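You operate a simulated robot arm through the tools that you are given. There is no shell and no other tool. Be economical: measure what you need, move in short steps, check, and stop when the job is done.

Carry out the task below with a simulated two-armed robot. There is one attempt and no reset: what you move stays moved.

## Task
Count the purple notes, put them in the grey tray, clear the display and switch the note counter off.
Fine: work at the side desk.

Only the result counts: the job must be done as asked and must still hold three seconds after the hand-in. Knocking over, shifting, dropping, spilling or breaking anything else fails it.

## Robot
Two 7-joint arms with two-finger parallel grippers on one trunk, on a base that drives. Base frame: it is fixed to the floor where the robot stands at the start and does not move with it; the origin is under the middle of the robot, x ahead of it, y to its left, z up. Lengths are in mm, angles in degrees, forces in N, time in s.
The left shoulder is at the start at [110, 169, 1472], the right one opposite. With the tool pointing down near the work surface each hand reaches from about 300 to 680 mm from the robot's upright axis, wherever it stands, measured 20 degrees to its own side. Places, roughly: hopper of the note counter [700, -600, 900]; note counter [600, -600, 800]; note counter switch [600, -800, 900]; stacker of the note counter [500, -600, 800]; tray [700, -200, 800]. Payload 1.57 kg a hand.
The TCP of each hand is the grasp point between the finger pads, 30 mm short of the fingertips. In the tool frame z runs along the fingers and y along their closing line. Largest opening 80 mm; finger width 17, thickness 12; the body of the gripper, 40 by 82 mm, starts 80 mm behind the TCP.
Orientation is that of the tool frame in the base frame, as a unit quaternion [w, x, y, z]. With the fingers straight down and closing along the base's y, the tool's x points along the base's -x, its y along +y and its z along -z.

## Interface
- The arms move only by the tool apply_moves. It takes "left_moves", "right_moves" or both (then of equal length, played together; a hand with none holds still); each is one flat list of numbers, 7 for each row, row after row: the shift along the tool's x, y, z in mm, then the turn, a rotation vector about the tool's x, y, z in degrees, then the finger opening in mm, from 0 to 80. In form: [x, y, z, ax, ay, az, grip, x, y, z, ax, ay, az, grip, ...]. A call has 1 to 20 rows; each row is the pose to reach, as a shift and turn from the pose commanded when the call began, along the tool's axes at that moment. Rows are played at 5 a second. More than 50 mm and 8.6 degrees between two rows, or a gripper value outside its range, and nothing of the call is played. Where a pose cannot be reached the arm comes as near as it can. A force on the tool above 40 N (or 10 N above the force at the start of the call, whichever is more), or a blocked arm, ends the call early, and 0.2 s more pass. Each finger travels about 72 mm/s and halts on what it meets, pressing with about 39 N; the grip force reading is that of the motor and also rises with nothing between the fingers. The clock runs only during rows and for 0.2 s after the last one: add rows that repeat a pose to give the fingers time. It gives the time, the measured TCP pose, the force on the tool (base axes), the opening and the grip force at its end, in the units of the frame above (readings bear some noise), with the torque about the TCP (base axes, N m) and any sound that the robot's microphone picked up.
- Cameras (640 x 400 px; columns grow to the right, rows downward): "scene" is now at [147.3, -51.8, 1647]; the picture's right is [-0.53, -0.85, 0.00], its down [-0.70, 0.44, -0.56] and it looks along [0.47, -0.30, -0.83] (base axes); focal length 258 px, centre (320, 200). "left" rides on the left gripper at [72, 7, -122] in its tool frame; the picture's right is [-0.09, 1.00, 0.00], its down [-0.84, -0.08, -0.54] and it looks along [-0.54, -0.05, 0.84] (tool axes); focal length 238 px, centre (320, 200). "right" rides on the right gripper at [72, -7, -122] in its tool frame; the picture's right is [0.09, 1.00, 0.00], its down [-0.84, 0.08, -0.54] and it looks along [-0.54, 0.05, 0.84] (tool axes); focal length 238 px, centre (320, 200). There is no depth. A picture from a camera that has moved, and an enlarged one, comes with that camera's place and axes in the base frame and with its lens. The place of the scene camera against the robot may be out by one fixed shift of up to 18 mm in any direction.
- snapshot(camera): a new picture of that camera. It takes no simulated time.
- slide_trunk(by): slides the trunk up (or, below 0, down) by that many mm; the arms and the scene camera ride with it, the base frame stays. It gives what a move gives, with no picture.
- drive_base(legs): drives the robot by 1 to 6 legs, each [ahead, left, turn to the left] in mm, mm and degrees, along the robot's own axes; the way and the turn of a leg run together, so that a leg with both is an arc; at most 1500 mm and 180 degrees a leg. The arms and the cameras ride along, it lands a little off, and it stops where it bumps. It gives what a move gives.
- aim_head(pan, tilt): turns the head with the scene camera to pan (to the left, within 86 degrees either way) and tilt (down, from -29 to 69), counted from straight ahead of the robot. It gives what a move gives.
- enlarge(camera, box): a new picture of the part [left, top, right, bottom] of that camera's present view, enlarged. It takes no simulated time.
- job_done(): hands the job in; it is judged then, once.

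Work in short steps. Places have to be worked out from the pictures, the camera data and where the tool is seen: move nearer, look again, correct. Check each grasp and each placing, and mend what went wrong. You have 120 turns and 92 pictures in all, those below and enlarged ones among them. Open the grippers and draw the arms clear of the work before you hand the job in, unless the task says otherwise; then end with one line.

The tools are called after ">>>" as name(argument=value, ...) on one line, values as JSON. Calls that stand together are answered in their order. apply_moves: Moves the arms, as the interface text tells. Its arguments: {"type":"object","properties":{"left_moves":{"type":"array"},"right_moves":{"type":"array"}},"required":[]} The other tools are called the same way: slide_trunk (by) slides the trunk up or down; drive_base (legs) drives the base; aim_head (pan, tilt) turns the head that bears the scene camera; snapshot (camera) takes a picture; enlarge (camera, box) takes an enlarged picture of a part of a camera's view; job_done () hands the job in.

At the start:

```text
clock: 0.0
left_position: [618.1, -90.7, 1220.3]
left_tcp_rot: [0.0, -0.002, 1.0, -0.001]
left_force: [0.3, -0.8, -0.2]
left_moment: [-0.01, -0.04, 0.01]
left_gripper_width: 79.9
left_gripper_force: 0.1
right_position: [398.8, -591.0, 999.6]
right_tcp_rot: [0.0, 0.0, 1.0, 0.0]
right_force: [0.1, -0.3, 0.7]
right_moment: [0.04, -0.02, -0.01]
right_gripper_width: 79.8
right_gripper_force: 0.0
trunk travel left (down, up): [-786.0, 104.0]
robot x, y, heading: [-0.6, 0.5, -0.0]
head pan, tilt: [-31.9, 56.0]
```

scene: 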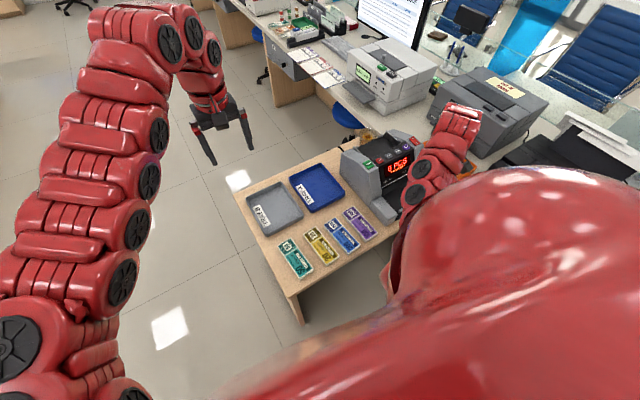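
right: 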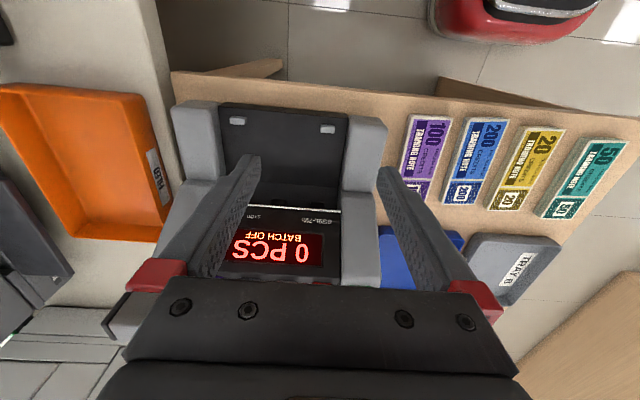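
left: 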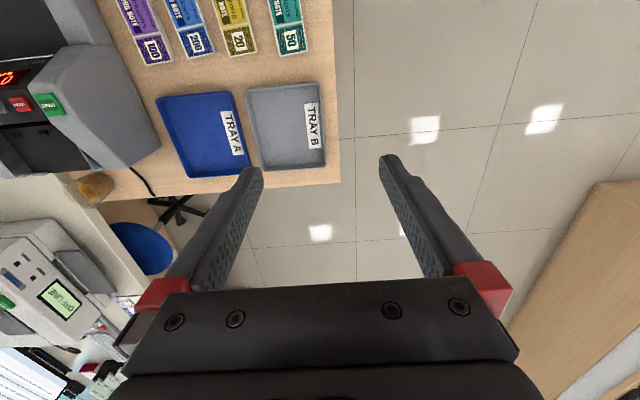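

The right-hand view shows the counter in front of the right hand, with four notes bundles beside it. I'll enlarge to see the controls.

>>> enlarge(camera="scene", box=[330, 110, 490, 230])

>>> enlarge(camera="right", box=[150, 80, 470, 300])

>>> enlarge(camera="left", box=[0, 0, 340, 212])

```text
3.33 times, centred on (410, 170) of scene
camera zoom: at [147.3, -51.8, 1647.0], right [-0.53, -0.85, 0.0], down [-0.7, 0.44, -0.56], along [0.47, -0.3, -0.83], focal length 859 px, centre (20, 300)
```

zoom: 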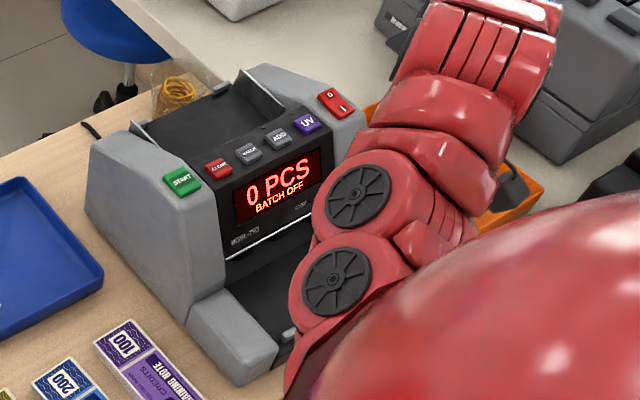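

```text
1.82 times, centred on (310, 190) of right
camera zoom: at [325.5, -599.5, 1123.1], right [-0.09, 1.0, 0.0], down [0.84, 0.08, 0.54], along [0.54, 0.05, -0.84], focal length 433 px, centre (338, 218)
```

zoom: 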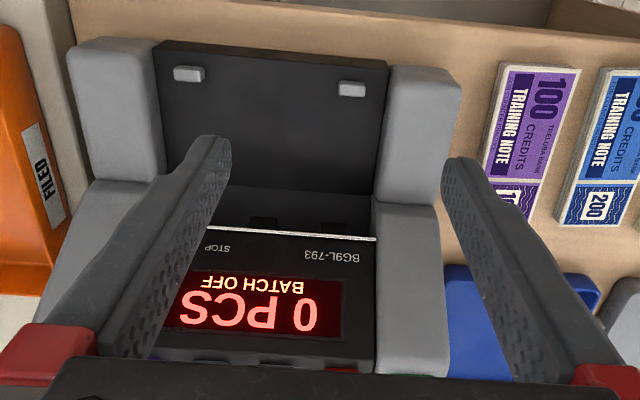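

```text
1.88 times, centred on (170, 106) of left
camera zoom: at [547.9, -84.5, 1341.2], right [0.09, 1.0, 0.0], down [0.84, -0.08, 0.54], along [0.54, -0.05, -0.84], focal length 449 px, centre (602, 377)
```

zoom: 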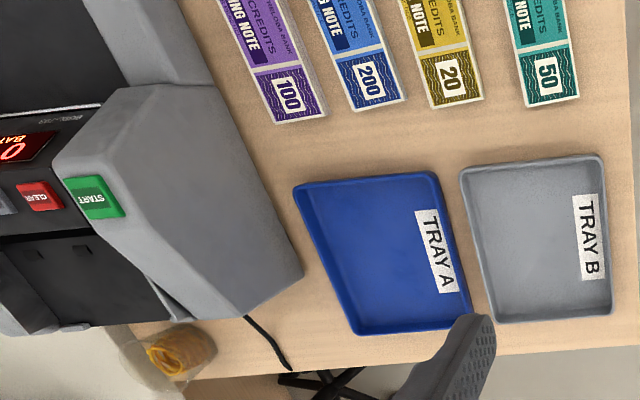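

The machine blocks a lot of the view behind my arm. I'll raise the right hand and pull it back to the side, then look at the machine again.

>>> apply_moves(right_moves=[0, 0, -50, 0, 0, 0, 80, 0, 0, -100, 0, 0, 0, 80, 0, 0, -150, 0, 0, 0, 80, 40, 0, -180, 0, 0, 0, 80, 80, 0, -200, 0, 0, 0, 80])

>>> snapshot(camera="right")

>>> snapshot(camera="scene")

```text
clock: 1.2
left_position: [616.5, -89.3, 1220.6]
left_tcp_rot: [0.0, -0.001, 1.0, 0.0]
left_force: [-0.4, 0.6, -0.1]
left_moment: [-0.02, -0.03, -0.01]
left_gripper_width: 80.0
left_gripper_force: 0.1
right_position: [335.9, -643.9, 1162.2]
right_tcp_rot: [0.001, 0.001, 1.0, 0.0]
right_force: [-0.6, -0.3, 0.6]
right_moment: [-0.02, 0.01, 0.0]
right_gripper_width: 79.9
right_gripper_force: 0.1
right hand out of reach, approached as far as the arm can: row 1, 2, 3, 4, 5
trunk travel left (down, up): [-786.0, 104.0]
robot x, y, heading: [-0.5, 2.9, -0.2]
head pan, tilt: [-31.9, 56.0]
```

```text
85 pictures are left
camera right: at [263.0, -651.1, 1286.5], right [-0.09, 1.0, 0.0], down [0.84, 0.08, 0.54], along [0.54, 0.05, -0.84], focal length 238 px, centre (320, 200)
```

right: 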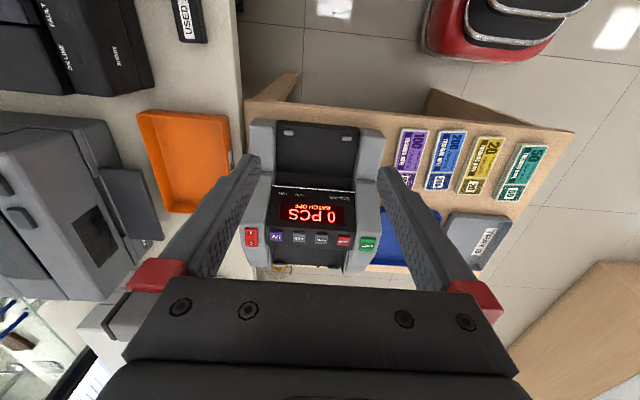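

```text
84 pictures are left
camera scene: at [145.7, -50.9, 1647.1], right [-0.53, -0.85, 0.0], down [-0.7, 0.44, -0.56], along [0.47, -0.3, -0.83], focal length 258 px, centre (320, 200)
```

scene: 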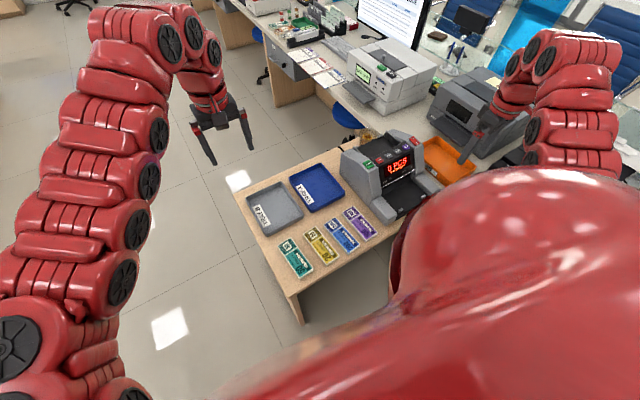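

The table is about y −796..−76 with its near edge at x≈370, and the base front is near x≈240. I'll tuck the right hand inwards, then drive right about 400 and a bit ahead so everything is within reach.

>>> apply_moves(right_moves=[0, 50, 0, 0, 0, 0, 80, 0, 100, 0, 0, 0, 0, 80, 0, 150, 0, 0, 0, 0, 80, 0, 200, 0, 0, 0, 0, 80, 0, 250, 0, 0, 0, 0, 80, 0, 300, 0, 0, 0, 0, 80])

>>> drive_base(legs=[[0, -400, 0]])

>>> snapshot(camera="scene")

>>> snapshot(camera="right")

```text
clock: 2.6
left_position: [619.0, -89.0, 1219.0]
left_tcp_rot: [0.0, -0.001, 1.0, -0.001]
left_force: [-0.5, -1.1, 1.0]
left_moment: [0.01, -0.02, -0.02]
left_gripper_width: 79.8
left_gripper_force: 0.1
right_position: [360.2, -618.7, 1208.2]
right_tcp_rot: [0.0, -0.001, 1.0, 0.001]
right_force: [-0.8, 0.0, 0.4]
right_moment: [-0.03, -0.01, -0.01]
right_gripper_width: 79.8
right_gripper_force: 0.1
right hand out of reach, approached as far as the arm can: row 1, 2, 3, 4, 5, 6
trunk travel left (down, up): [-786.0, 104.0]
robot x, y, heading: [-1.3, -1.7, 0.0]
head pan, tilt: [-31.9, 56.0]
```

```text
clock: 5.1
left_position: [618.0, -486.7, 1219.6]
left_tcp_rot: [0.001, 0.0, 1.0, 0.0]
left_force: [-0.6, -0.3, -0.5]
left_moment: [0.03, -0.02, 0.01]
left_gripper_width: 80.1
left_gripper_force: 0.0
right_position: [359.6, -1014.8, 1207.7]
right_tcp_rot: [0.002, -0.001, 1.0, -0.001]
right_force: [-0.1, 1.2, -0.1]
right_moment: [0.0, 0.01, -0.01]
right_gripper_width: 80.1
right_gripper_force: 0.1
trunk travel left (down, up): [-786.0, 104.0]
robot x, y, heading: [-1.8, -398.5, -0.0]
head pan, tilt: [-31.9, 56.0]
```

```text
83 pictures are left
camera scene: at [147.1, -447.5, 1647.0], right [-0.53, -0.85, 0.0], down [-0.7, 0.44, -0.56], along [0.47, -0.3, -0.83], focal length 258 px, centre (320, 200)
```

scene: 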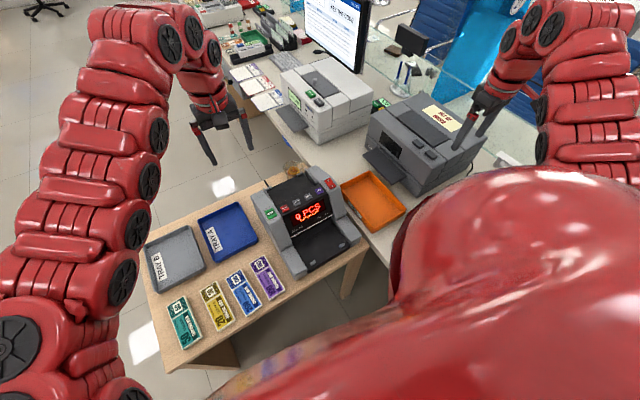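

```text
82 pictures are left
camera right: at [286.6, -1022.5, 1331.4], right [-0.09, 1.0, 0.0], down [0.84, 0.08, 0.54], along [0.54, 0.05, -0.84], focal length 238 px, centre (320, 200)
```

right: 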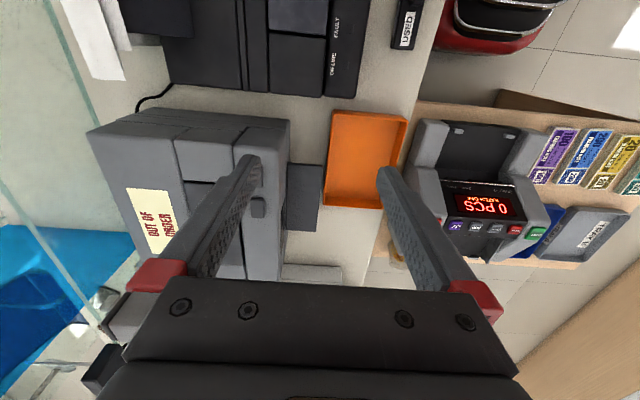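

I'm beside the desk now; I'll drive ahead 100 mm and then bring the right hand in over the machine front.

>>> drive_base(legs=[[100, 0, 0]])

>>> apply_moves(right_moves=[-20, 50, 10, 0, 0, 0, 80, -40, 100, 20, 0, 0, 0, 80, -60, 150, 30, 0, 0, 0, 80, -80, 200, 40, 0, 0, 0, 80, -80, 250, 40, 0, 0, 0, 80, -80, 300, 40, 0, 0, 0, 80, -80, 350, 40, 0, 0, 0, 80, -80, 395, 40, 0, 0, 0, 80])

>>> snapshot(camera="right")

```text
clock: 6.2
left_position: [716.3, -486.2, 1220.6]
left_tcp_rot: [0.0, -0.001, 1.0, 0.0]
left_force: [-0.5, 0.2, -0.3]
left_moment: [-0.01, 0.01, 0.02]
left_gripper_width: 80.1
left_gripper_force: 0.1
right_position: [457.6, -1016.5, 1208.6]
right_tcp_rot: [0.001, -0.001, 1.0, 0.0]
right_force: [0.4, -0.1, 0.1]
right_moment: [-0.06, 0.01, -0.02]
right_gripper_width: 80.1
right_gripper_force: 0.1
trunk travel left (down, up): [-786.0, 104.0]
robot x, y, heading: [97.6, -398.6, 0.2]
head pan, tilt: [-31.9, 56.0]
```

```text
refused: row 1 steps farther than a row can; nothing moved
```

```text
81 pictures are left
camera right: at [385.5, -1023.0, 1331.2], right [-0.09, 1.0, 0.0], down [0.84, 0.08, 0.54], along [0.54, 0.05, -0.84], focal length 238 px, centre (320, 200)
```

right: 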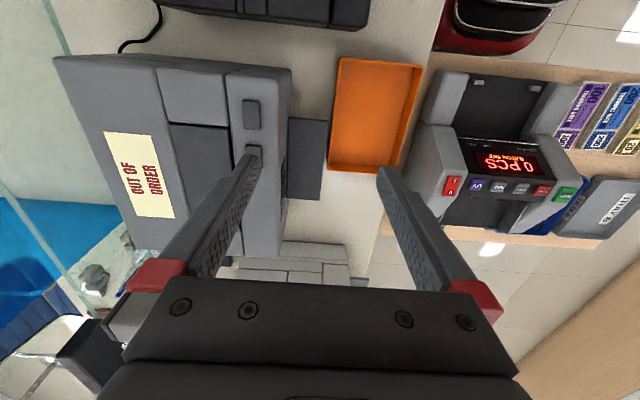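

The steps were too long; I'll repeat with ≤45 mm steps.

>>> apply_moves(right_moves=[0, 45, 10, 0, 0, 0, 80, 0, 90, 20, 0, 0, 0, 80, 0, 135, 30, 0, 0, 0, 80, 0, 180, 40, 0, 0, 0, 80, 0, 225, 50, 0, 0, 0, 80, 0, 270, 60, 0, 0, 0, 80, 0, 315, 70, 0, 0, 0, 80, 0, 360, 80, 0, 0, 0, 80])

>>> snapshot(camera="right")

```text
clock: 8.0
left_position: [719.1, -486.6, 1220.0]
left_tcp_rot: [0.0, -0.001, 1.0, 0.0]
left_force: [0.6, -0.6, -0.7]
left_moment: [-0.04, 0.01, -0.03]
left_gripper_width: 79.9
left_gripper_force: 0.0
right_position: [629.2, -859.3, 1205.0]
right_tcp_rot: [0.002, -0.001, 1.0, 0.0]
right_force: [-0.6, 0.8, -0.4]
right_moment: [-0.04, -0.01, -0.02]
right_gripper_width: 80.1
right_gripper_force: 0.0
right hand out of reach, approached as far as the arm can: row 1, 2, 3, 4, 5, 6, 7, 8
trunk travel left (down, up): [-786.0, 104.0]
robot x, y, heading: [98.7, -397.1, -0.2]
head pan, tilt: [-31.9, 56.0]
```

```text
80 pictures are left
camera right: at [556.7, -867.1, 1329.9], right [-0.09, 1.0, 0.0], down [0.84, 0.08, 0.54], along [0.54, 0.05, -0.84], focal length 238 px, centre (320, 200)
```

right: 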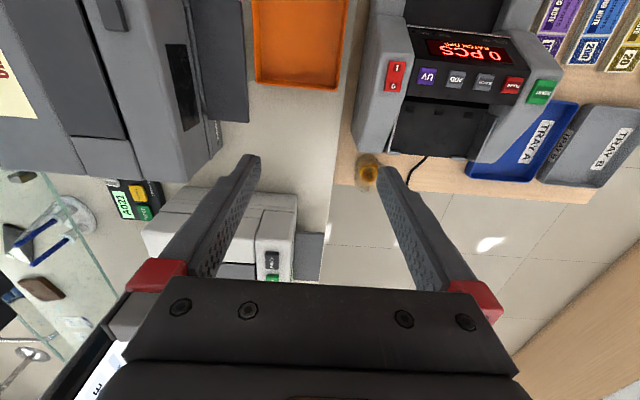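

Now the hopper is visible behind the buttons. I'll bring the right hand down/inward for a closer look from above.

>>> apply_moves(right_moves=[0, 30, 30, 0, 0, 0, 80, 10, 60, 60, 0, 0, 0, 80, 20, 100, 80, 0, 0, 0, 80, 30, 140, 90, 0, 0, 0, 80, 40, 180, 100, 0, 0, 0, 80, 50, 220, 110, 0, 0, 0, 80])

>>> snapshot(camera="right")

>>> snapshot(camera="left")

```text
clock: 9.4
left_position: [717.3, -488.2, 1220.5]
left_tcp_rot: [0.0, -0.001, 1.0, 0.0]
left_force: [-0.2, -0.6, -0.8]
left_moment: [0.06, 0.03, -0.01]
left_gripper_width: 79.8
left_gripper_force: 0.0
right_position: [628.4, -862.0, 1207.1]
right_tcp_rot: [0.001, 0.001, 1.0, 0.0]
right_force: [-0.3, -0.4, 0.7]
right_moment: [-0.03, -0.01, 0.01]
right_gripper_width: 80.0
right_gripper_force: 0.1
right hand out of reach, approached as far as the arm can: row 1, 2, 3, 4, 5, 6
trunk travel left (down, up): [-786.0, 104.0]
robot x, y, heading: [98.0, -393.7, 0.0]
head pan, tilt: [-31.9, 56.0]
```

```text
79 pictures are left
camera right: at [554.9, -868.5, 1330.1], right [-0.09, 1.0, 0.0], down [0.84, 0.08, 0.54], along [0.54, 0.05, -0.84], focal length 238 px, centre (320, 200)
```

right: 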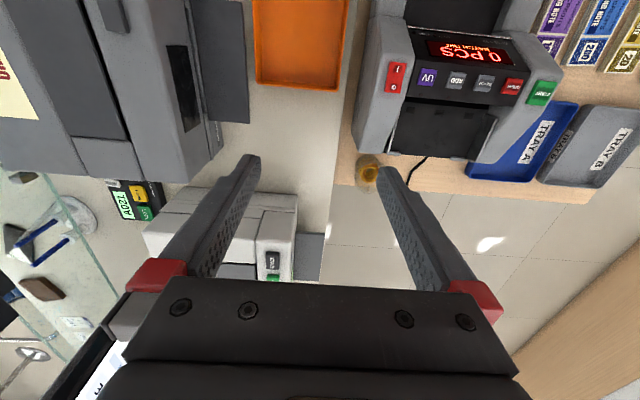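

```text
78 pictures are left
camera left: at [647.1, -481.0, 1341.3], right [0.09, 1.0, 0.0], down [0.84, -0.08, 0.54], along [0.54, -0.05, -0.84], focal length 238 px, centre (320, 200)
```

left: 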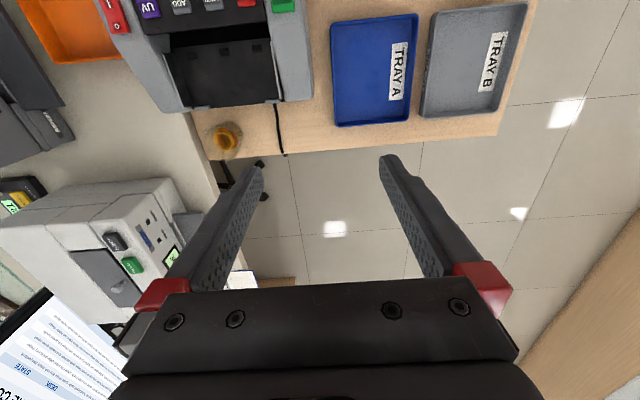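

The right hand did not move, so its commanded pose may differ from its measured one. I'll test with a plain move down.

>>> apply_moves(right_moves=[0, 0, 40, 0, 0, 0, 80, 0, 0, 80, 0, 0, 0, 80, 0, 0, 80, 0, 0, 0, 80])

```text
clock: 10.2
left_position: [717.1, -487.8, 1221.1]
left_tcp_rot: [0.0, -0.001, 1.0, 0.0]
left_force: [0.2, -0.7, -1.2]
left_moment: [-0.02, -0.01, 0.02]
left_gripper_width: 79.9
left_gripper_force: 0.0
right_position: [645.6, -853.2, 1180.3]
right_tcp_rot: [0.001, 0.001, 1.0, 0.0]
right_force: [-0.8, 0.3, -0.9]
right_moment: [0.01, -0.05, 0.02]
right_gripper_width: 80.1
right_gripper_force: 0.1
right hand out of reach, approached as far as the arm can: row 1, 2, 3
trunk travel left (down, up): [-786.0, 104.0]
robot x, y, heading: [98.7, -397.4, 0.3]
head pan, tilt: [-31.9, 56.0]
```

Checking the hypothesis that the commanded pose is far inside (≈[368,−107,930]): I'll shift it back toward the machine in small steps.

>>> apply_moves(right_moves=[-15, -40, 0, 0, 0, 0, 80, -30, -80, 0, 0, 0, 0, 80, -45, -120, 0, 0, 0, 0, 80])

```text
clock: 11.0
left_position: [718.7, -487.5, 1219.0]
left_tcp_rot: [0.0, 0.0, 1.0, 0.0]
left_force: [-0.3, -0.4, -0.1]
left_moment: [0.01, 0.01, -0.02]
left_gripper_width: 80.2
left_gripper_force: 0.1
right_position: [684.9, -953.2, 1179.1]
right_tcp_rot: [-0.001, 0.001, 1.0, 0.0]
right_force: [1.0, 0.0, 0.3]
right_moment: [-0.03, 0.03, -0.01]
right_gripper_width: 79.8
right_gripper_force: 0.1
right hand out of reach, approached as far as the arm can: row 3
trunk travel left (down, up): [-786.0, 104.0]
robot x, y, heading: [97.8, -395.5, -0.2]
head pan, tilt: [-31.9, 56.0]
```

The commanded pose is the measured one after all; the arm just cannot be that high close in. I'll raise the trunk 100 mm and then lower the hand relative to the shoulder.

>>> slide_trunk(by=100)

>>> apply_moves(right_moves=[0, 0, 45, 0, 0, 0, 80, 0, 0, 90, 0, 0, 0, 80, 0, 0, 135, 0, 0, 0, 80, 0, 0, 180, 0, 0, 0, 80, 0, 40, 190, 0, 0, 0, 80, 0, 80, 200, 0, 0, 0, 80, 0, 120, 210, 0, 0, 0, 80, 0, 160, 210, 0, 0, 0, 80, 0, 200, 210, 0, 0, 0, 80, 0, 240, 210, 0, 0, 0, 80, 0, 280, 210, 0, 0, 0, 80, 0, 320, 210, 0, 0, 0, 80])

>>> snapshot(camera="right")

```text
clock: 12.4
left_position: [716.8, -487.5, 1320.7]
left_tcp_rot: [0.0, -0.001, 1.0, 0.001]
left_force: [-0.9, -0.3, 0.0]
left_moment: [-0.01, 0.0, 0.0]
left_gripper_width: 79.9
left_gripper_force: 0.1
right_position: [684.1, -953.1, 1280.2]
right_tcp_rot: [0.001, 0.0, 1.0, 0.0]
right_force: [0.6, 0.7, 0.1]
right_moment: [-0.05, 0.0, 0.02]
right_gripper_width: 80.1
right_gripper_force: 0.0
trunk travel left (down, up): [-886.0, 4.0]
robot x, y, heading: [97.3, -393.2, 0.0]
head pan, tilt: [-31.9, 56.0]
```

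```text
clock: 15.0
left_position: [717.7, -486.1, 1319.5]
left_tcp_rot: [0.001, -0.001, 1.0, -0.001]
left_force: [0.6, 0.0, -0.3]
left_moment: [0.0, -0.01, 0.01]
left_gripper_width: 80.1
left_gripper_force: 0.1
right_position: [684.4, -631.1, 1069.2]
right_tcp_rot: [0.001, 0.0, 1.0, 0.0]
right_force: [-0.1, 0.9, 0.2]
right_moment: [-0.03, 0.01, -0.01]
right_gripper_width: 80.0
right_gripper_force: 0.1
trunk travel left (down, up): [-886.0, 4.0]
robot x, y, heading: [100.1, -398.8, -0.1]
head pan, tilt: [-31.9, 56.0]
```

```text
77 pictures are left
camera right: at [611.6, -638.1, 1192.8], right [-0.09, 1.0, 0.0], down [0.84, 0.08, 0.54], along [0.54, 0.05, -0.84], focal length 238 px, centre (320, 200)
```

right: 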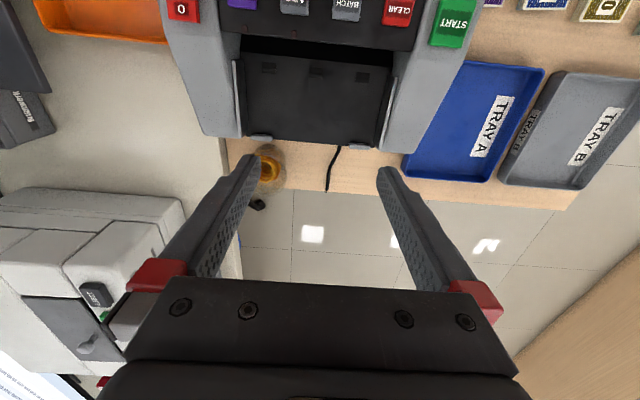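

Works. I'll pull back 150 mm in x to see the hopper and buttons fully.

>>> apply_moves(right_moves=[45, 0, 0, 0, 0, 0, 80, 90, 0, 0, 0, 0, 0, 80, 135, 0, 0, 0, 0, 0, 80, 160, 0, 0, 0, 0, 0, 80])

>>> snapshot(camera="right")

>>> enlarge(camera="right", box=[140, 40, 460, 240])

```text
clock: 16.0
left_position: [716.3, -487.7, 1320.1]
left_tcp_rot: [-0.001, -0.001, 1.0, 0.0]
left_force: [-0.1, 0.5, 0.4]
left_moment: [0.03, -0.04, -0.04]
left_gripper_width: 80.2
left_gripper_force: 0.0
right_position: [524.5, -631.4, 1070.2]
right_tcp_rot: [0.001, 0.0, 1.0, 0.001]
right_force: [0.0, 0.2, 0.1]
right_moment: [0.0, -0.01, 0.0]
right_gripper_width: 79.8
right_gripper_force: 0.0
trunk travel left (down, up): [-886.0, 4.0]
robot x, y, heading: [101.3, -393.5, 0.1]
head pan, tilt: [-31.9, 56.0]
```

```text
76 pictures are left
camera right: at [451.4, -638.9, 1193.8], right [-0.09, 1.0, 0.0], down [0.84, 0.08, 0.54], along [0.54, 0.05, -0.84], focal length 238 px, centre (320, 200)
```

right: 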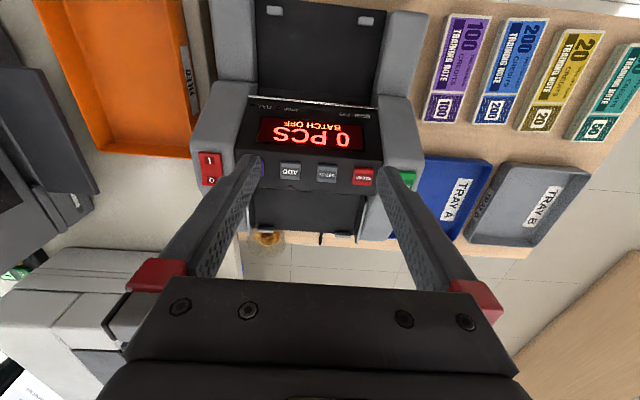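

```text
2.00 times, centred on (300, 140) of right
camera zoom: at [451.4, -638.9, 1193.8], right [-0.09, 1.0, 0.0], down [0.84, 0.08, 0.54], along [0.54, 0.05, -0.84], focal length 477 px, centre (360, 320)
```

zoom: 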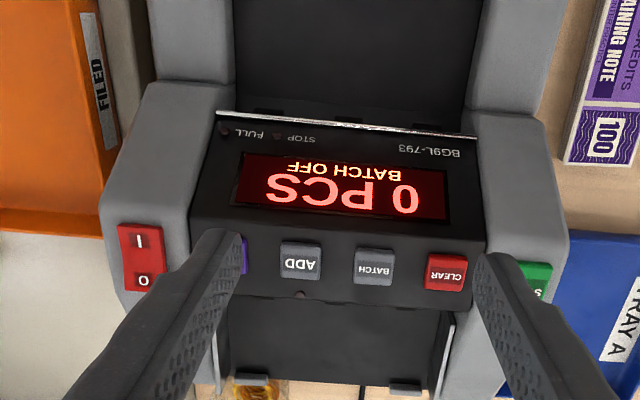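

Triangulated: CLEAR ≈ (579,−573,936), START ≈ (579,−521,930), switch ≈ (585,−759,935), hopper rear tabs ≈ x 714, z 885, y −706..−568. I'll turn the left hand to look sideways into the hopper from the left.

>>> apply_moves(left_moves=[0, 10, 30, 0, 0, 8, 80, 0, 20, 60, 0, 0, 16, 80, 0, 30, 90, 0, 0, 24, 80, 0, 40, 120, 0, 0, 32, 80, 0, 50, 150, 0, 0, 40, 80, 0, 60, 180, 0, 0, 48, 80, 0, 60, 210, 0, 0, 56, 80, 0, 60, 230, 0, 0, 64, 80, 0, 60, 240, 0, 0, 72, 80, 0, 60, 240, 0, 0, 80, 80, 0, 60, 240, 0, 0, 88, 80])

>>> snapshot(camera="left")

```text
clock: 18.4
left_position: [718.0, -426.7, 1079.2]
left_tcp_rot: [0.0, 0.696, 0.718, 0.0]
left_force: [0.2, 0.2, -0.3]
left_moment: [0.01, 0.03, -0.04]
left_gripper_width: 79.9
left_gripper_force: 0.1
right_position: [526.1, -630.9, 1071.3]
right_tcp_rot: [0.001, 0.0, 1.0, 0.0]
right_force: [-0.9, 0.2, 0.1]
right_moment: [-0.01, 0.03, 0.0]
right_gripper_width: 80.3
right_gripper_force: 0.1
trunk travel left (down, up): [-886.0, 4.0]
robot x, y, heading: [99.1, -395.2, -0.1]
head pan, tilt: [-31.9, 56.0]
```

```text
74 pictures are left
camera left: at [723.1, -355.5, 1201.3], right [1.0, -0.06, 0.0], down [-0.05, -0.84, 0.54], along [-0.03, -0.54, -0.84], focal length 238 px, centre (320, 200)
```

left: 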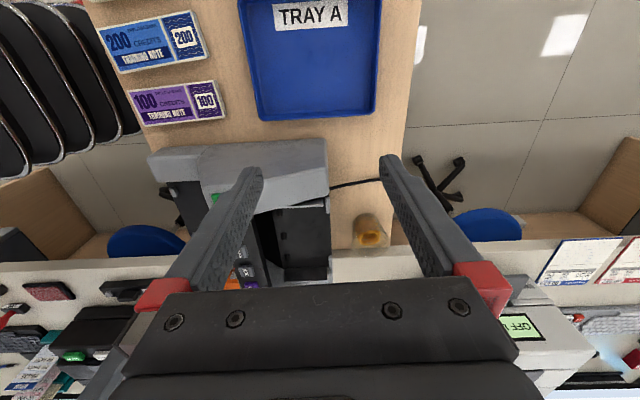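

The machine is partly hidden by the gripper; I'll move the left hand 110 mm toward −y and zoom in.

>>> apply_moves(left_moves=[-40, 0, 0, 0, 0, 0, 80, -80, 0, 0, 0, 0, 0, 80, -110, 0, 0, 0, 0, 0, 80])

>>> enlarge(camera="left", box=[130, 30, 450, 230])

```text
clock: 19.2
left_position: [723.4, -535.9, 1079.7]
left_tcp_rot: [0.0, 0.693, 0.721, -0.001]
left_force: [-1.1, -0.2, 0.4]
left_moment: [0.01, -0.05, 0.0]
left_gripper_width: 79.9
left_gripper_force: 0.3
right_position: [525.9, -631.3, 1070.8]
right_tcp_rot: [0.0, -0.001, 1.0, 0.0]
right_force: [0.7, 0.4, -0.1]
right_moment: [0.01, 0.01, -0.01]
right_gripper_width: 80.0
right_gripper_force: 0.1
trunk travel left (down, up): [-886.0, 4.0]
robot x, y, heading: [97.0, -393.8, 0.1]
head pan, tilt: [-31.9, 56.0]
```

```text
2.00 times, centred on (290, 130) of left
camera zoom: at [727.5, -464.5, 1201.1], right [1.0, -0.05, 0.0], down [-0.04, -0.84, 0.54], along [-0.03, -0.54, -0.84], focal length 477 px, centre (380, 340)
```

zoom: 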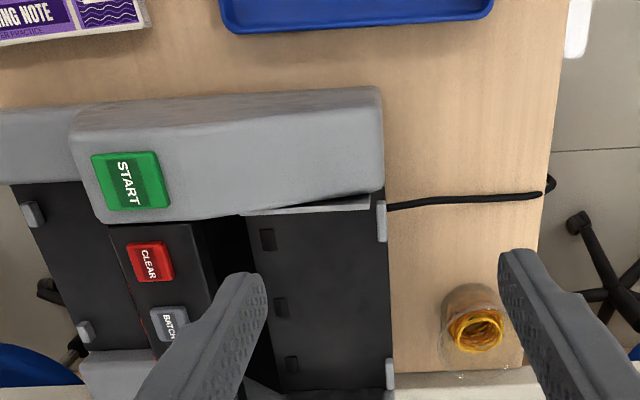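

Hopper plate: x≈622–715, z≈870, tabs at the rear, no notable yaw; purple bundle centre ≈ (472,−424), top z≈764, 155×63 mm. I'll move the left hand out of the way upward-left and bring the right hand above the bundle.

>>> apply_moves(right_moves=[9, 35, 20, 0, 0, 0, 80, 18, 70, 40, 0, 0, 0, 80, 27, 105, 60, 0, 0, 0, 80, 36, 140, 80, 0, 0, 0, 80, 45, 175, 100, 0, 0, 0, 80, 53, 207, 120, 0, 0, 0, 80, 53, 207, 150, 0, 0, 0, 80], left_moves=[40, 0, -5, 0, 0, 0, 80, 80, 0, -10, 0, 0, 0, 80, 120, 0, -15, 0, 0, 0, 80, 160, 0, -20, 0, 0, 0, 80, 200, 0, -25, 0, 0, 0, 80, 240, 0, -30, 0, 0, 0, 80, 280, 0, -30, 0, 0, 0, 80])

>>> snapshot(camera="right")

```text
clock: 20.8
left_position: [733.3, -258.2, 1103.4]
left_tcp_rot: [0.001, 0.694, 0.72, 0.0]
left_force: [-0.1, -0.2, -0.2]
left_moment: [0.01, 0.0, 0.01]
left_gripper_width: 79.8
left_gripper_force: 0.0
left hand out of reach, approached as far as the arm can: row 5, 6, 7
right_position: [471.7, -425.3, 920.0]
right_tcp_rot: [0.002, 0.0, 1.0, -0.001]
right_force: [-0.9, -0.3, 1.0]
right_moment: [-0.02, -0.03, 0.02]
right_gripper_width: 80.0
right_gripper_force: 0.1
trunk travel left (down, up): [-886.0, 4.0]
robot x, y, heading: [98.7, -395.6, 0.0]
head pan, tilt: [-31.9, 56.0]
```

```text
72 pictures are left
camera right: at [399.3, -432.8, 1043.2], right [-0.09, 1.0, 0.0], down [0.84, 0.08, 0.54], along [0.54, 0.05, -0.84], focal length 238 px, centre (320, 200)
```

right: 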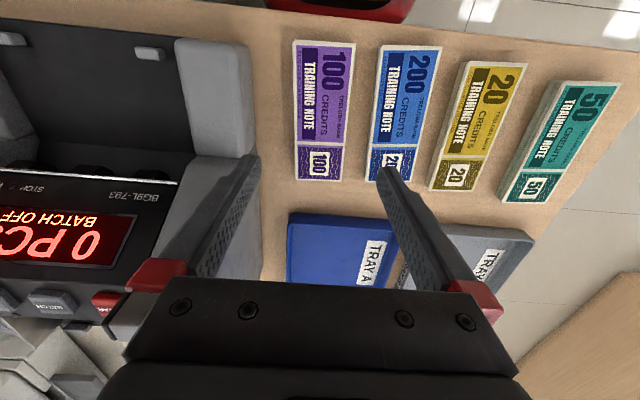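

Purple bundle is centred about (470,−424), yawed about 3°, with room for the fingers. I'll align, set the opening to 72 and descend to z≈805 for a check.

>>> apply_moves(right_moves=[1, 1, 40, 0, 0, -3.2, 72, 1, 1, 80, 0, 0, -3.2, 72, 1, 1, 115, 0, 0, -3.2, 72, 1, 1, 115, 0, 0, -3.2, 72])

>>> snapshot(camera="right")

```text
clock: 21.8
left_position: [733.9, -259.2, 1103.6]
left_tcp_rot: [0.0, 0.694, 0.72, 0.0]
left_force: [1.0, 0.1, -0.1]
left_moment: [0.0, -0.04, -0.01]
left_gripper_width: 79.8
left_gripper_force: 0.1
right_position: [471.2, -424.4, 804.1]
right_tcp_rot: [-0.001, -0.028, 1.0, -0.001]
right_force: [0.2, 0.6, -0.5]
right_moment: [0.0, 0.01, 0.03]
right_gripper_width: 72.2
right_gripper_force: 0.2
trunk travel left (down, up): [-886.0, 4.0]
robot x, y, heading: [100.8, -400.6, -0.1]
head pan, tilt: [-31.9, 56.0]
```

```text
71 pictures are left
camera right: at [398.4, -436.3, 928.0], right [-0.15, 0.99, 0.0], down [0.83, 0.12, 0.54], along [0.54, 0.08, -0.84], focal length 238 px, centre (320, 200)
```

right: 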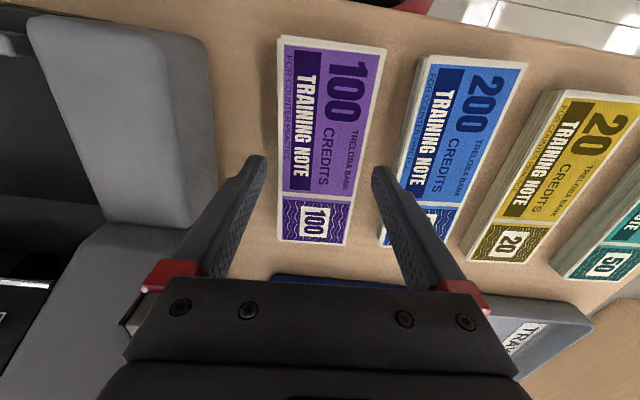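

Fingers straddle the purple bundle; re-triangulating gives note top z≈777. I'll narrow slightly to 69 and descend a little at a time watching the force.

>>> apply_moves(right_moves=[0, 1, 0, 0, 0, 0, 69, 0, 1, 4, 0, 0, 0, 69, 0, 1, 8, 0, 0, 0, 69, 0, 1, 12, 0, 0, 0, 69])

>>> enlarge(camera="right", box=[200, 100, 440, 260])

```text
clock: 22.8
left_position: [733.2, -259.4, 1104.1]
left_tcp_rot: [-0.001, 0.694, 0.72, 0.0]
left_force: [0.0, 0.7, 0.7]
left_moment: [0.03, 0.01, -0.02]
left_gripper_width: 79.8
left_gripper_force: 0.0
right_position: [472.2, -422.6, 794.3]
right_tcp_rot: [0.001, -0.028, 1.0, 0.001]
right_force: [0.1, 1.1, -0.8]
right_moment: [-0.02, 0.02, -0.01]
right_gripper_width: 69.1
right_gripper_force: 0.1
trunk travel left (down, up): [-886.0, 4.0]
robot x, y, heading: [100.7, -400.0, 0.1]
head pan, tilt: [-31.9, 56.0]
```

```text
2.50 times, centred on (320, 180) of right
camera zoom: at [398.7, -435.1, 916.6], right [-0.15, 0.99, 0.0], down [0.83, 0.12, 0.54], along [0.54, 0.08, -0.84], focal length 596 px, centre (320, 250)
```

zoom: 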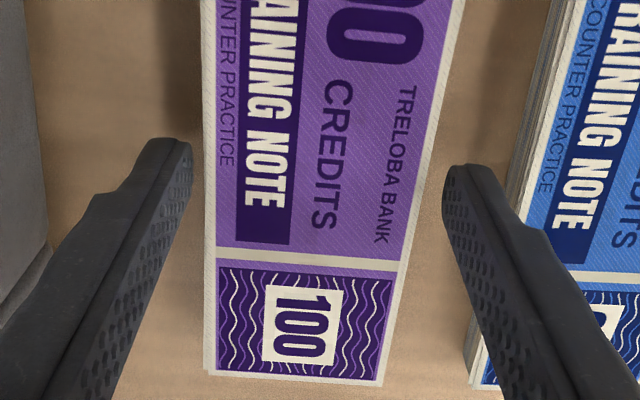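

Both fingers clear on both sides. I'll continue down in small steps until I feel the table.

>>> apply_moves(right_moves=[0, 0, 3, 0, 0, 0, 69, 0, 0, 6, 0, 0, 0, 69, 0, 0, 8, 0, 0, 0, 69, 0, 0, 8, 0, 0, 0, 69])

```text
clock: 23.8
left_position: [733.3, -257.6, 1105.0]
left_tcp_rot: [-0.002, 0.694, 0.72, 0.0]
left_force: [0.1, -0.6, -0.3]
left_moment: [0.05, 0.01, -0.02]
left_gripper_width: 80.2
left_gripper_force: 0.2
right_position: [471.2, -423.1, 784.9]
right_tcp_rot: [0.001, -0.027, 1.0, 0.0]
right_force: [-0.4, 0.0, -0.5]
right_moment: [0.0, -0.02, 0.02]
right_gripper_width: 68.9
right_gripper_force: 0.2
trunk travel left (down, up): [-886.0, 4.0]
robot x, y, heading: [96.6, -398.4, 0.2]
head pan, tilt: [-31.9, 56.0]
```

No contact yet at tip z≈755; going further down with force watch.

>>> apply_moves(right_moves=[0, 0, 2, 0, 0, 0, 69, 0, 0, 4, 0, 0, 0, 69, 0, 0, 6, 0, 0, 0, 69, 0, 0, 6, 0, 0, 0, 69])

>>> enlarge(camera="right", box=[200, 100, 440, 260])

```text
clock: 24.8
left_position: [732.1, -258.5, 1104.6]
left_tcp_rot: [-0.001, 0.694, 0.72, -0.001]
left_force: [0.1, -0.3, 0.9]
left_moment: [0.01, 0.03, -0.01]
left_gripper_width: 79.8
left_gripper_force: 0.0
right_position: [472.1, -423.0, 779.7]
right_tcp_rot: [0.002, -0.028, 1.0, -0.001]
right_force: [-1.0, -0.6, 19.1]
right_moment: [0.02, 0.19, 0.23]
right_gripper_width: 67.7
right_gripper_force: 0.0
trunk travel left (down, up): [-886.0, 4.0]
robot x, y, heading: [97.3, -399.1, -0.0]
head pan, tilt: [-31.9, 56.0]
```

```text
2.50 times, centred on (320, 180) of right
camera zoom: at [398.7, -434.9, 903.2], right [-0.15, 0.99, 0.0], down [0.83, 0.12, 0.54], along [0.54, 0.08, -0.84], focal length 596 px, centre (320, 250)
```

zoom: 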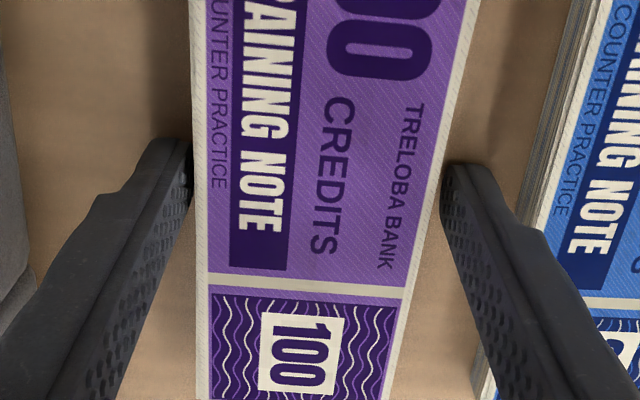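

The table is at z≈750 (TCP 780). I'll lift 2 mm and close on the bundle.

>>> apply_moves(right_moves=[0, 0, -3, 0, 0, 0, 68, 0, 0, -3, 0, 0, 0, 55, 0, 0, -3, 0, 0, 0, 50, 0, 0, -3, 0, 0, 0, 50])

```text
clock: 25.8
left_position: [733.9, -258.9, 1104.3]
left_tcp_rot: [-0.001, 0.695, 0.719, -0.002]
left_force: [0.2, -0.4, 0.7]
left_moment: [0.0, -0.01, -0.01]
left_gripper_width: 79.8
left_gripper_force: 0.0
right_position: [471.1, -423.5, 781.7]
right_tcp_rot: [0.001, -0.028, 1.0, 0.0]
right_force: [0.4, -0.8, 0.9]
right_moment: [0.01, 0.0, 0.0]
right_gripper_width: 58.9
right_gripper_force: 38.5
trunk travel left (down, up): [-886.0, 4.0]
robot x, y, heading: [99.5, -398.1, -0.1]
head pan, tilt: [-31.9, 56.0]
```

Gripped at 59 mm width. Lift 60 mm and check.

>>> apply_moves(right_moves=[0, 0, -10, 0, 0, 0, 50, 0, 0, -30, 0, 0, 0, 50, 0, 0, -60, 0, 0, 0, 50])

>>> snapshot(camera="right")

```text
clock: 26.6
left_position: [733.5, -258.5, 1103.6]
left_tcp_rot: [0.0, 0.694, 0.72, -0.001]
left_force: [0.0, 0.8, 0.0]
left_moment: [-0.02, 0.0, 0.03]
left_gripper_width: 80.2
left_gripper_force: 0.1
right_position: [472.1, -423.9, 841.6]
right_tcp_rot: [0.0, -0.028, 1.0, 0.0]
right_force: [-0.6, 0.1, -0.8]
right_moment: [0.0, 0.0, -0.01]
right_gripper_width: 59.0
right_gripper_force: 39.0
trunk travel left (down, up): [-886.0, 4.0]
robot x, y, heading: [98.5, -394.6, 0.1]
head pan, tilt: [-31.9, 56.0]
```

```text
68 pictures are left
camera right: at [399.4, -435.1, 965.7], right [-0.15, 0.99, 0.0], down [0.83, 0.12, 0.54], along [0.54, 0.08, -0.84], focal length 238 px, centre (320, 200)
```

right: 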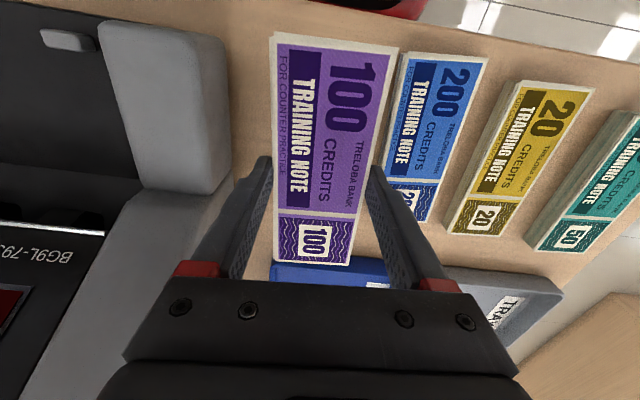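

Held well. Raise to z≈1030, then move over the hopper while yawing 90° so the note's long side runs across the hopper.

>>> apply_moves(right_moves=[0, 0, -48, 0, 0, 0, 50, 0, 0, -96, 0, 0, 0, 50, 0, 0, -144, 0, 0, 0, 50, 0, 0, -190, 0, 0, 0, 50, -17.4, -20.4, -190, 0, 0, -7.9, 50, -34.9, -40.7, -190, 0, 0, -15.8, 50, -52.3, -61.1, -190, 0, 0, -23.7, 50, -69.7, -81.5, -190, 0, 0, -31.6, 50, -87.1, -101.8, -190, 0, 0, -39.5, 50, -104.6, -122.2, -190, 0, 0, -47.3, 50, -122, -142.5, -190, 0, 0, -55.2, 50, -139.4, -162.9, -190, 0, 0, -63.1, 50, -156.8, -183.3, -190, 0, 0, -71, 50, -174.3, -203.6, -190, 0, 0, -78.9, 50, -191.7, -224, -190, 0, 0, -86.8, 50])

>>> snapshot(camera="right")

>>> snapshot(camera="left")

```text
clock: 29.8
left_position: [733.8, -259.7, 1104.6]
left_tcp_rot: [-0.001, 0.694, 0.72, -0.001]
left_force: [0.1, 0.4, -0.9]
left_moment: [0.02, 0.01, 0.0]
left_gripper_width: 79.9
left_gripper_force: 0.1
right_position: [675.1, -636.3, 1031.5]
right_tcp_rot: [0.0, 0.708, -0.706, 0.0]
right_force: [1.0, -0.5, -1.3]
right_moment: [-0.02, 0.0, 0.01]
right_gripper_width: 59.2
right_gripper_force: 39.6
trunk travel left (down, up): [-886.0, 4.0]
robot x, y, heading: [99.6, -394.7, -0.1]
head pan, tilt: [-31.9, 56.0]
```

```text
67 pictures are left
camera right: at [681.3, -710.2, 1155.6], right [-1.0, -0.09, 0.0], down [-0.08, 0.84, 0.54], along [-0.05, 0.54, -0.84], focal length 238 px, centre (320, 200)
```

right: 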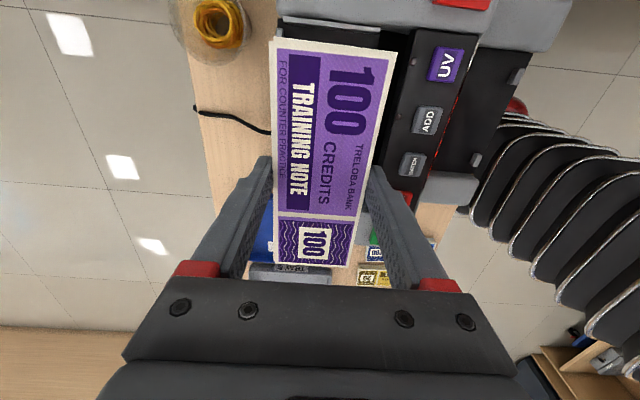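

```text
66 pictures are left
camera left: at [740.1, -187.7, 1224.7], right [1.0, -0.06, 0.0], down [-0.05, -0.84, 0.54], along [-0.03, -0.54, -0.84], focal length 238 px, centre (320, 200)
```

left: 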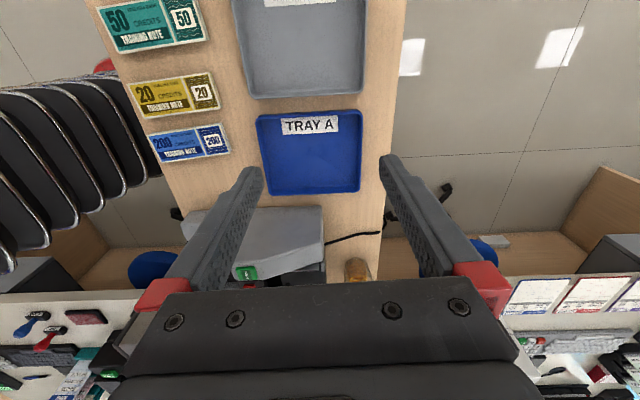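

The note is aligned over the hopper (walls at y≈−735 and −534). I'll lower to TCP z≈930 and check.

>>> apply_moves(right_moves=[0, 0, 40, 0, 0, 0, 50, 0, 0, 80, 0, 0, 0, 50, 0, 0, 100, 0, 0, 0, 50])

>>> snapshot(camera="right")

```text
clock: 30.6
left_position: [733.3, -258.8, 1104.4]
left_tcp_rot: [-0.001, 0.694, 0.719, -0.001]
left_force: [-1.2, -0.1, -0.6]
left_moment: [0.0, -0.01, 0.0]
left_gripper_width: 80.2
left_gripper_force: 0.2
right_position: [675.9, -635.9, 932.8]
right_tcp_rot: [0.0, -0.707, 0.707, 0.0]
right_force: [-0.2, 0.0, -1.1]
right_moment: [0.0, 0.0, -0.01]
right_gripper_width: 59.1
right_gripper_force: 39.1
trunk travel left (down, up): [-886.0, 4.0]
robot x, y, heading: [101.2, -396.6, 0.1]
head pan, tilt: [-31.9, 56.0]
```

```text
65 pictures are left
camera right: at [680.1, -708.9, 1055.5], right [-1.0, -0.09, 0.0], down [-0.08, 0.84, 0.54], along [-0.05, 0.54, -0.84], focal length 238 px, centre (320, 200)
```

right: 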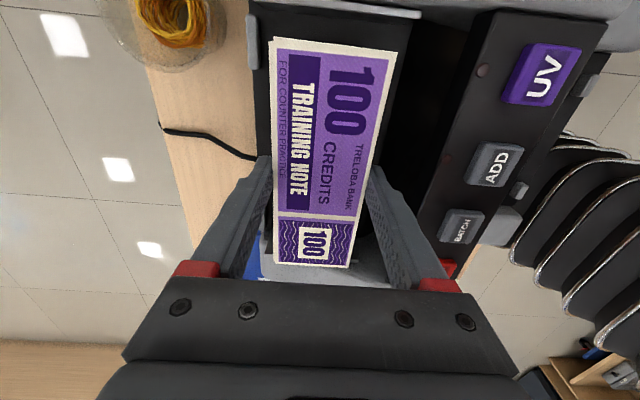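

Well inside the hopper. Lowering slowly until contact.

>>> apply_moves(right_moves=[0, 0, 6, 0, 0, 0, 50, 0, 0, 12, 0, 0, 0, 50, 0, 0, 18, 0, 0, 0, 50, 0, 0, 22, 0, 0, 0, 50, 0, 0, 25, 0, 0, 0, 50])

```text
clock: 31.8
left_position: [733.5, -259.9, 1104.3]
left_tcp_rot: [0.0, 0.694, 0.72, 0.0]
left_force: [0.1, -0.5, 0.7]
left_moment: [0.0, 0.02, 0.0]
left_gripper_width: 80.2
left_gripper_force: 0.0
right_position: [674.8, -636.4, 906.5]
right_tcp_rot: [0.001, -0.706, 0.708, -0.001]
right_force: [-0.3, -0.5, -1.0]
right_moment: [0.02, -0.01, -0.02]
right_gripper_width: 59.2
right_gripper_force: 39.0
trunk travel left (down, up): [-886.0, 4.0]
robot x, y, heading: [96.3, -399.5, 0.2]
head pan, tilt: [-31.9, 56.0]
```

Still no contact; continue down in 3 mm steps.

>>> apply_moves(right_moves=[0, 0, 3, 0, 0, 0, 50, 0, 0, 6, 0, 0, 0, 50, 0, 0, 9, 0, 0, 0, 50, 0, 0, 9, 0, 0, 0, 50])

>>> snapshot(camera="right")

```text
clock: 32.5
left_position: [729.3, -257.7, 1105.8]
left_tcp_rot: [0.001, 0.694, 0.72, 0.0]
left_force: [-0.1, -0.6, -0.1]
left_moment: [0.01, -0.02, 0.03]
left_gripper_width: 80.1
left_gripper_force: 0.0
right_position: [675.0, -636.3, 905.2]
right_tcp_rot: [-0.004, 0.707, -0.707, 0.006]
right_force: [-11.7, 1.1, 27.8]
right_moment: [0.24, 1.28, -0.07]
right_gripper_width: 58.9
right_gripper_force: 38.7
trunk travel left (down, up): [-886.0, 4.0]
robot x, y, heading: [99.3, -400.2, -0.0]
head pan, tilt: [-31.9, 56.0]
stopped in row 3 (right hand): the force on the tool passed its limit at 45 N (the readings are from after the stop); the commanded pose is now the measured one
```

```text
64 pictures are left
camera right: at [679.4, -708.8, 1029.1], right [-1.0, -0.09, -0.01], down [-0.08, 0.84, 0.54], along [-0.04, 0.54, -0.84], focal length 238 px, centre (320, 200)
```

right: 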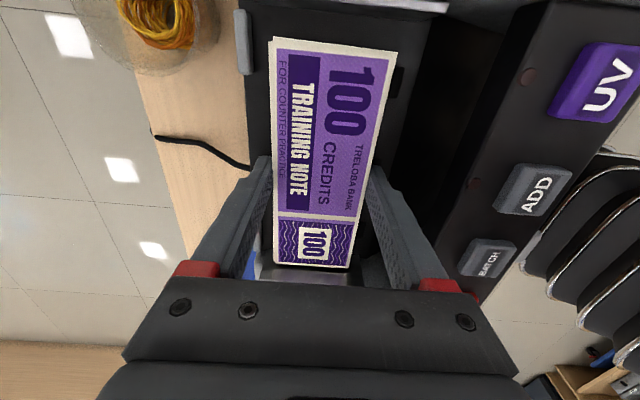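

Contact with the sloped hopper plate at TCP z≈905. I'll back off 1 mm, open to 70 and lift off.

>>> apply_moves(right_moves=[0, 0, -1, 0, 0, 0, 59, 0, 0, -1, 0, 0, 0, 66, 0, 0, -1, 0, 0, 0, 70, 0, 0, -1, 0, 0, 0, 70])

>>> apply_moves(right_moves=[0, 0, -10, 0, 0, 0, 70, 0, 0, -25, 0, 0, 0, 70, 0, 0, -60, 0, 0, 0, 70, 0, 0, -100, 0, 0, 0, 70])

>>> snapshot(camera="right")

```text
clock: 33.5
left_position: [732.1, -257.4, 1105.1]
left_tcp_rot: [0.0, 0.694, 0.72, 0.0]
left_force: [0.5, 0.0, -0.2]
left_moment: [0.0, 0.03, -0.01]
left_gripper_width: 80.3
left_gripper_force: 0.2
right_position: [677.6, -635.5, 905.8]
right_tcp_rot: [0.003, -0.707, 0.707, -0.006]
right_force: [5.6, 1.7, 31.1]
right_moment: [0.21, 1.06, -0.08]
right_gripper_width: 64.8
right_gripper_force: 0.0
trunk travel left (down, up): [-886.0, 4.0]
robot x, y, heading: [101.1, -399.3, 0.2]
head pan, tilt: [-31.9, 56.0]
```

```text
clock: 34.5
left_position: [733.7, -258.1, 1103.8]
left_tcp_rot: [-0.001, 0.693, 0.721, -0.001]
left_force: [-0.3, -0.1, -0.2]
left_moment: [-0.04, 0.01, 0.03]
left_gripper_width: 80.1
left_gripper_force: 0.1
right_position: [676.2, -637.4, 1002.6]
right_tcp_rot: [0.002, -0.707, 0.707, -0.004]
right_force: [0.2, 0.0, 0.0]
right_moment: [0.01, -0.02, 0.01]
right_gripper_width: 70.0
right_gripper_force: 0.0
trunk travel left (down, up): [-886.0, 4.0]
robot x, y, heading: [96.4, -398.7, 0.1]
head pan, tilt: [-31.9, 56.0]
```

```text
63 pictures are left
camera right: at [681.1, -709.1, 1126.1], right [-1.0, -0.09, -0.01], down [-0.08, 0.84, 0.54], along [-0.04, 0.54, -0.84], focal length 238 px, centre (320, 200)
```

right: 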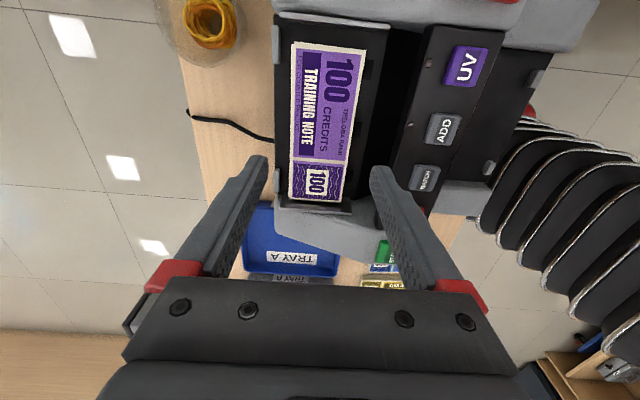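

The bundle lies flat in the hopper. Next: close the fingers and position above START (≈(584,−523,930)).

>>> apply_moves(right_moves=[-28, 23, 0, 0, 0, 0, 40, -57, 46, 0, 0, 0, 0, 10, -85, 69, 0, 0, 0, 0, 0, -114, 92, 0, 0, 0, 0, 0, -114, 92, 10, 0, 0, 0, 0])

>>> snapshot(camera="right")

>>> snapshot(camera="scene")

```text
clock: 35.8
left_position: [734.7, -259.2, 1104.5]
left_tcp_rot: [-0.001, 0.695, 0.719, -0.002]
left_force: [1.1, 0.2, -0.2]
left_moment: [0.0, 0.06, 0.05]
left_gripper_width: 79.9
left_gripper_force: 0.1
right_position: [584.7, -523.6, 993.3]
right_tcp_rot: [0.004, -0.707, 0.707, -0.005]
right_force: [-0.7, 0.1, -0.2]
right_moment: [-0.01, 0.02, -0.01]
right_gripper_width: 0.1
right_gripper_force: 21.2
trunk travel left (down, up): [-886.0, 4.0]
robot x, y, heading: [101.5, -396.9, 0.1]
head pan, tilt: [-31.9, 56.0]
```

```text
62 pictures are left
camera right: at [589.2, -595.1, 1115.6], right [-1.0, -0.09, -0.01], down [-0.08, 0.84, 0.54], along [-0.04, 0.54, -0.84], focal length 238 px, centre (320, 200)
```

right: 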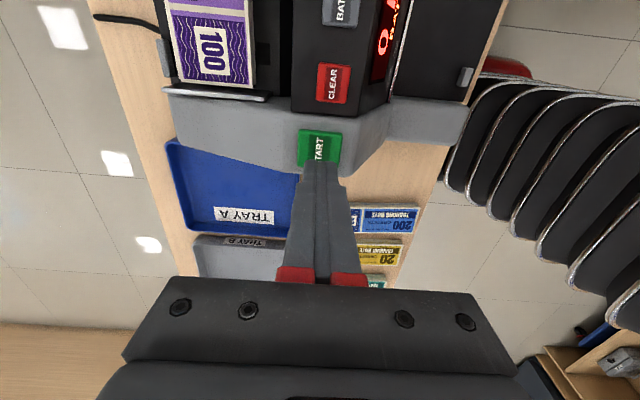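

```text
61 pictures are left
camera scene: at [247.2, -449.0, 1746.9], right [-0.53, -0.85, 0.0], down [-0.7, 0.44, -0.56], along [0.47, -0.3, -0.83], focal length 258 px, centre (320, 200)
```

scene: 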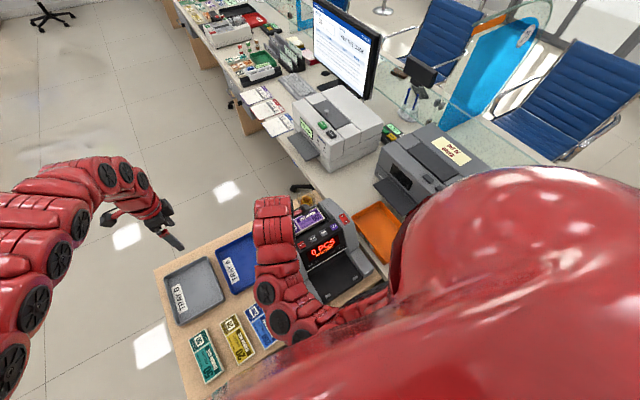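

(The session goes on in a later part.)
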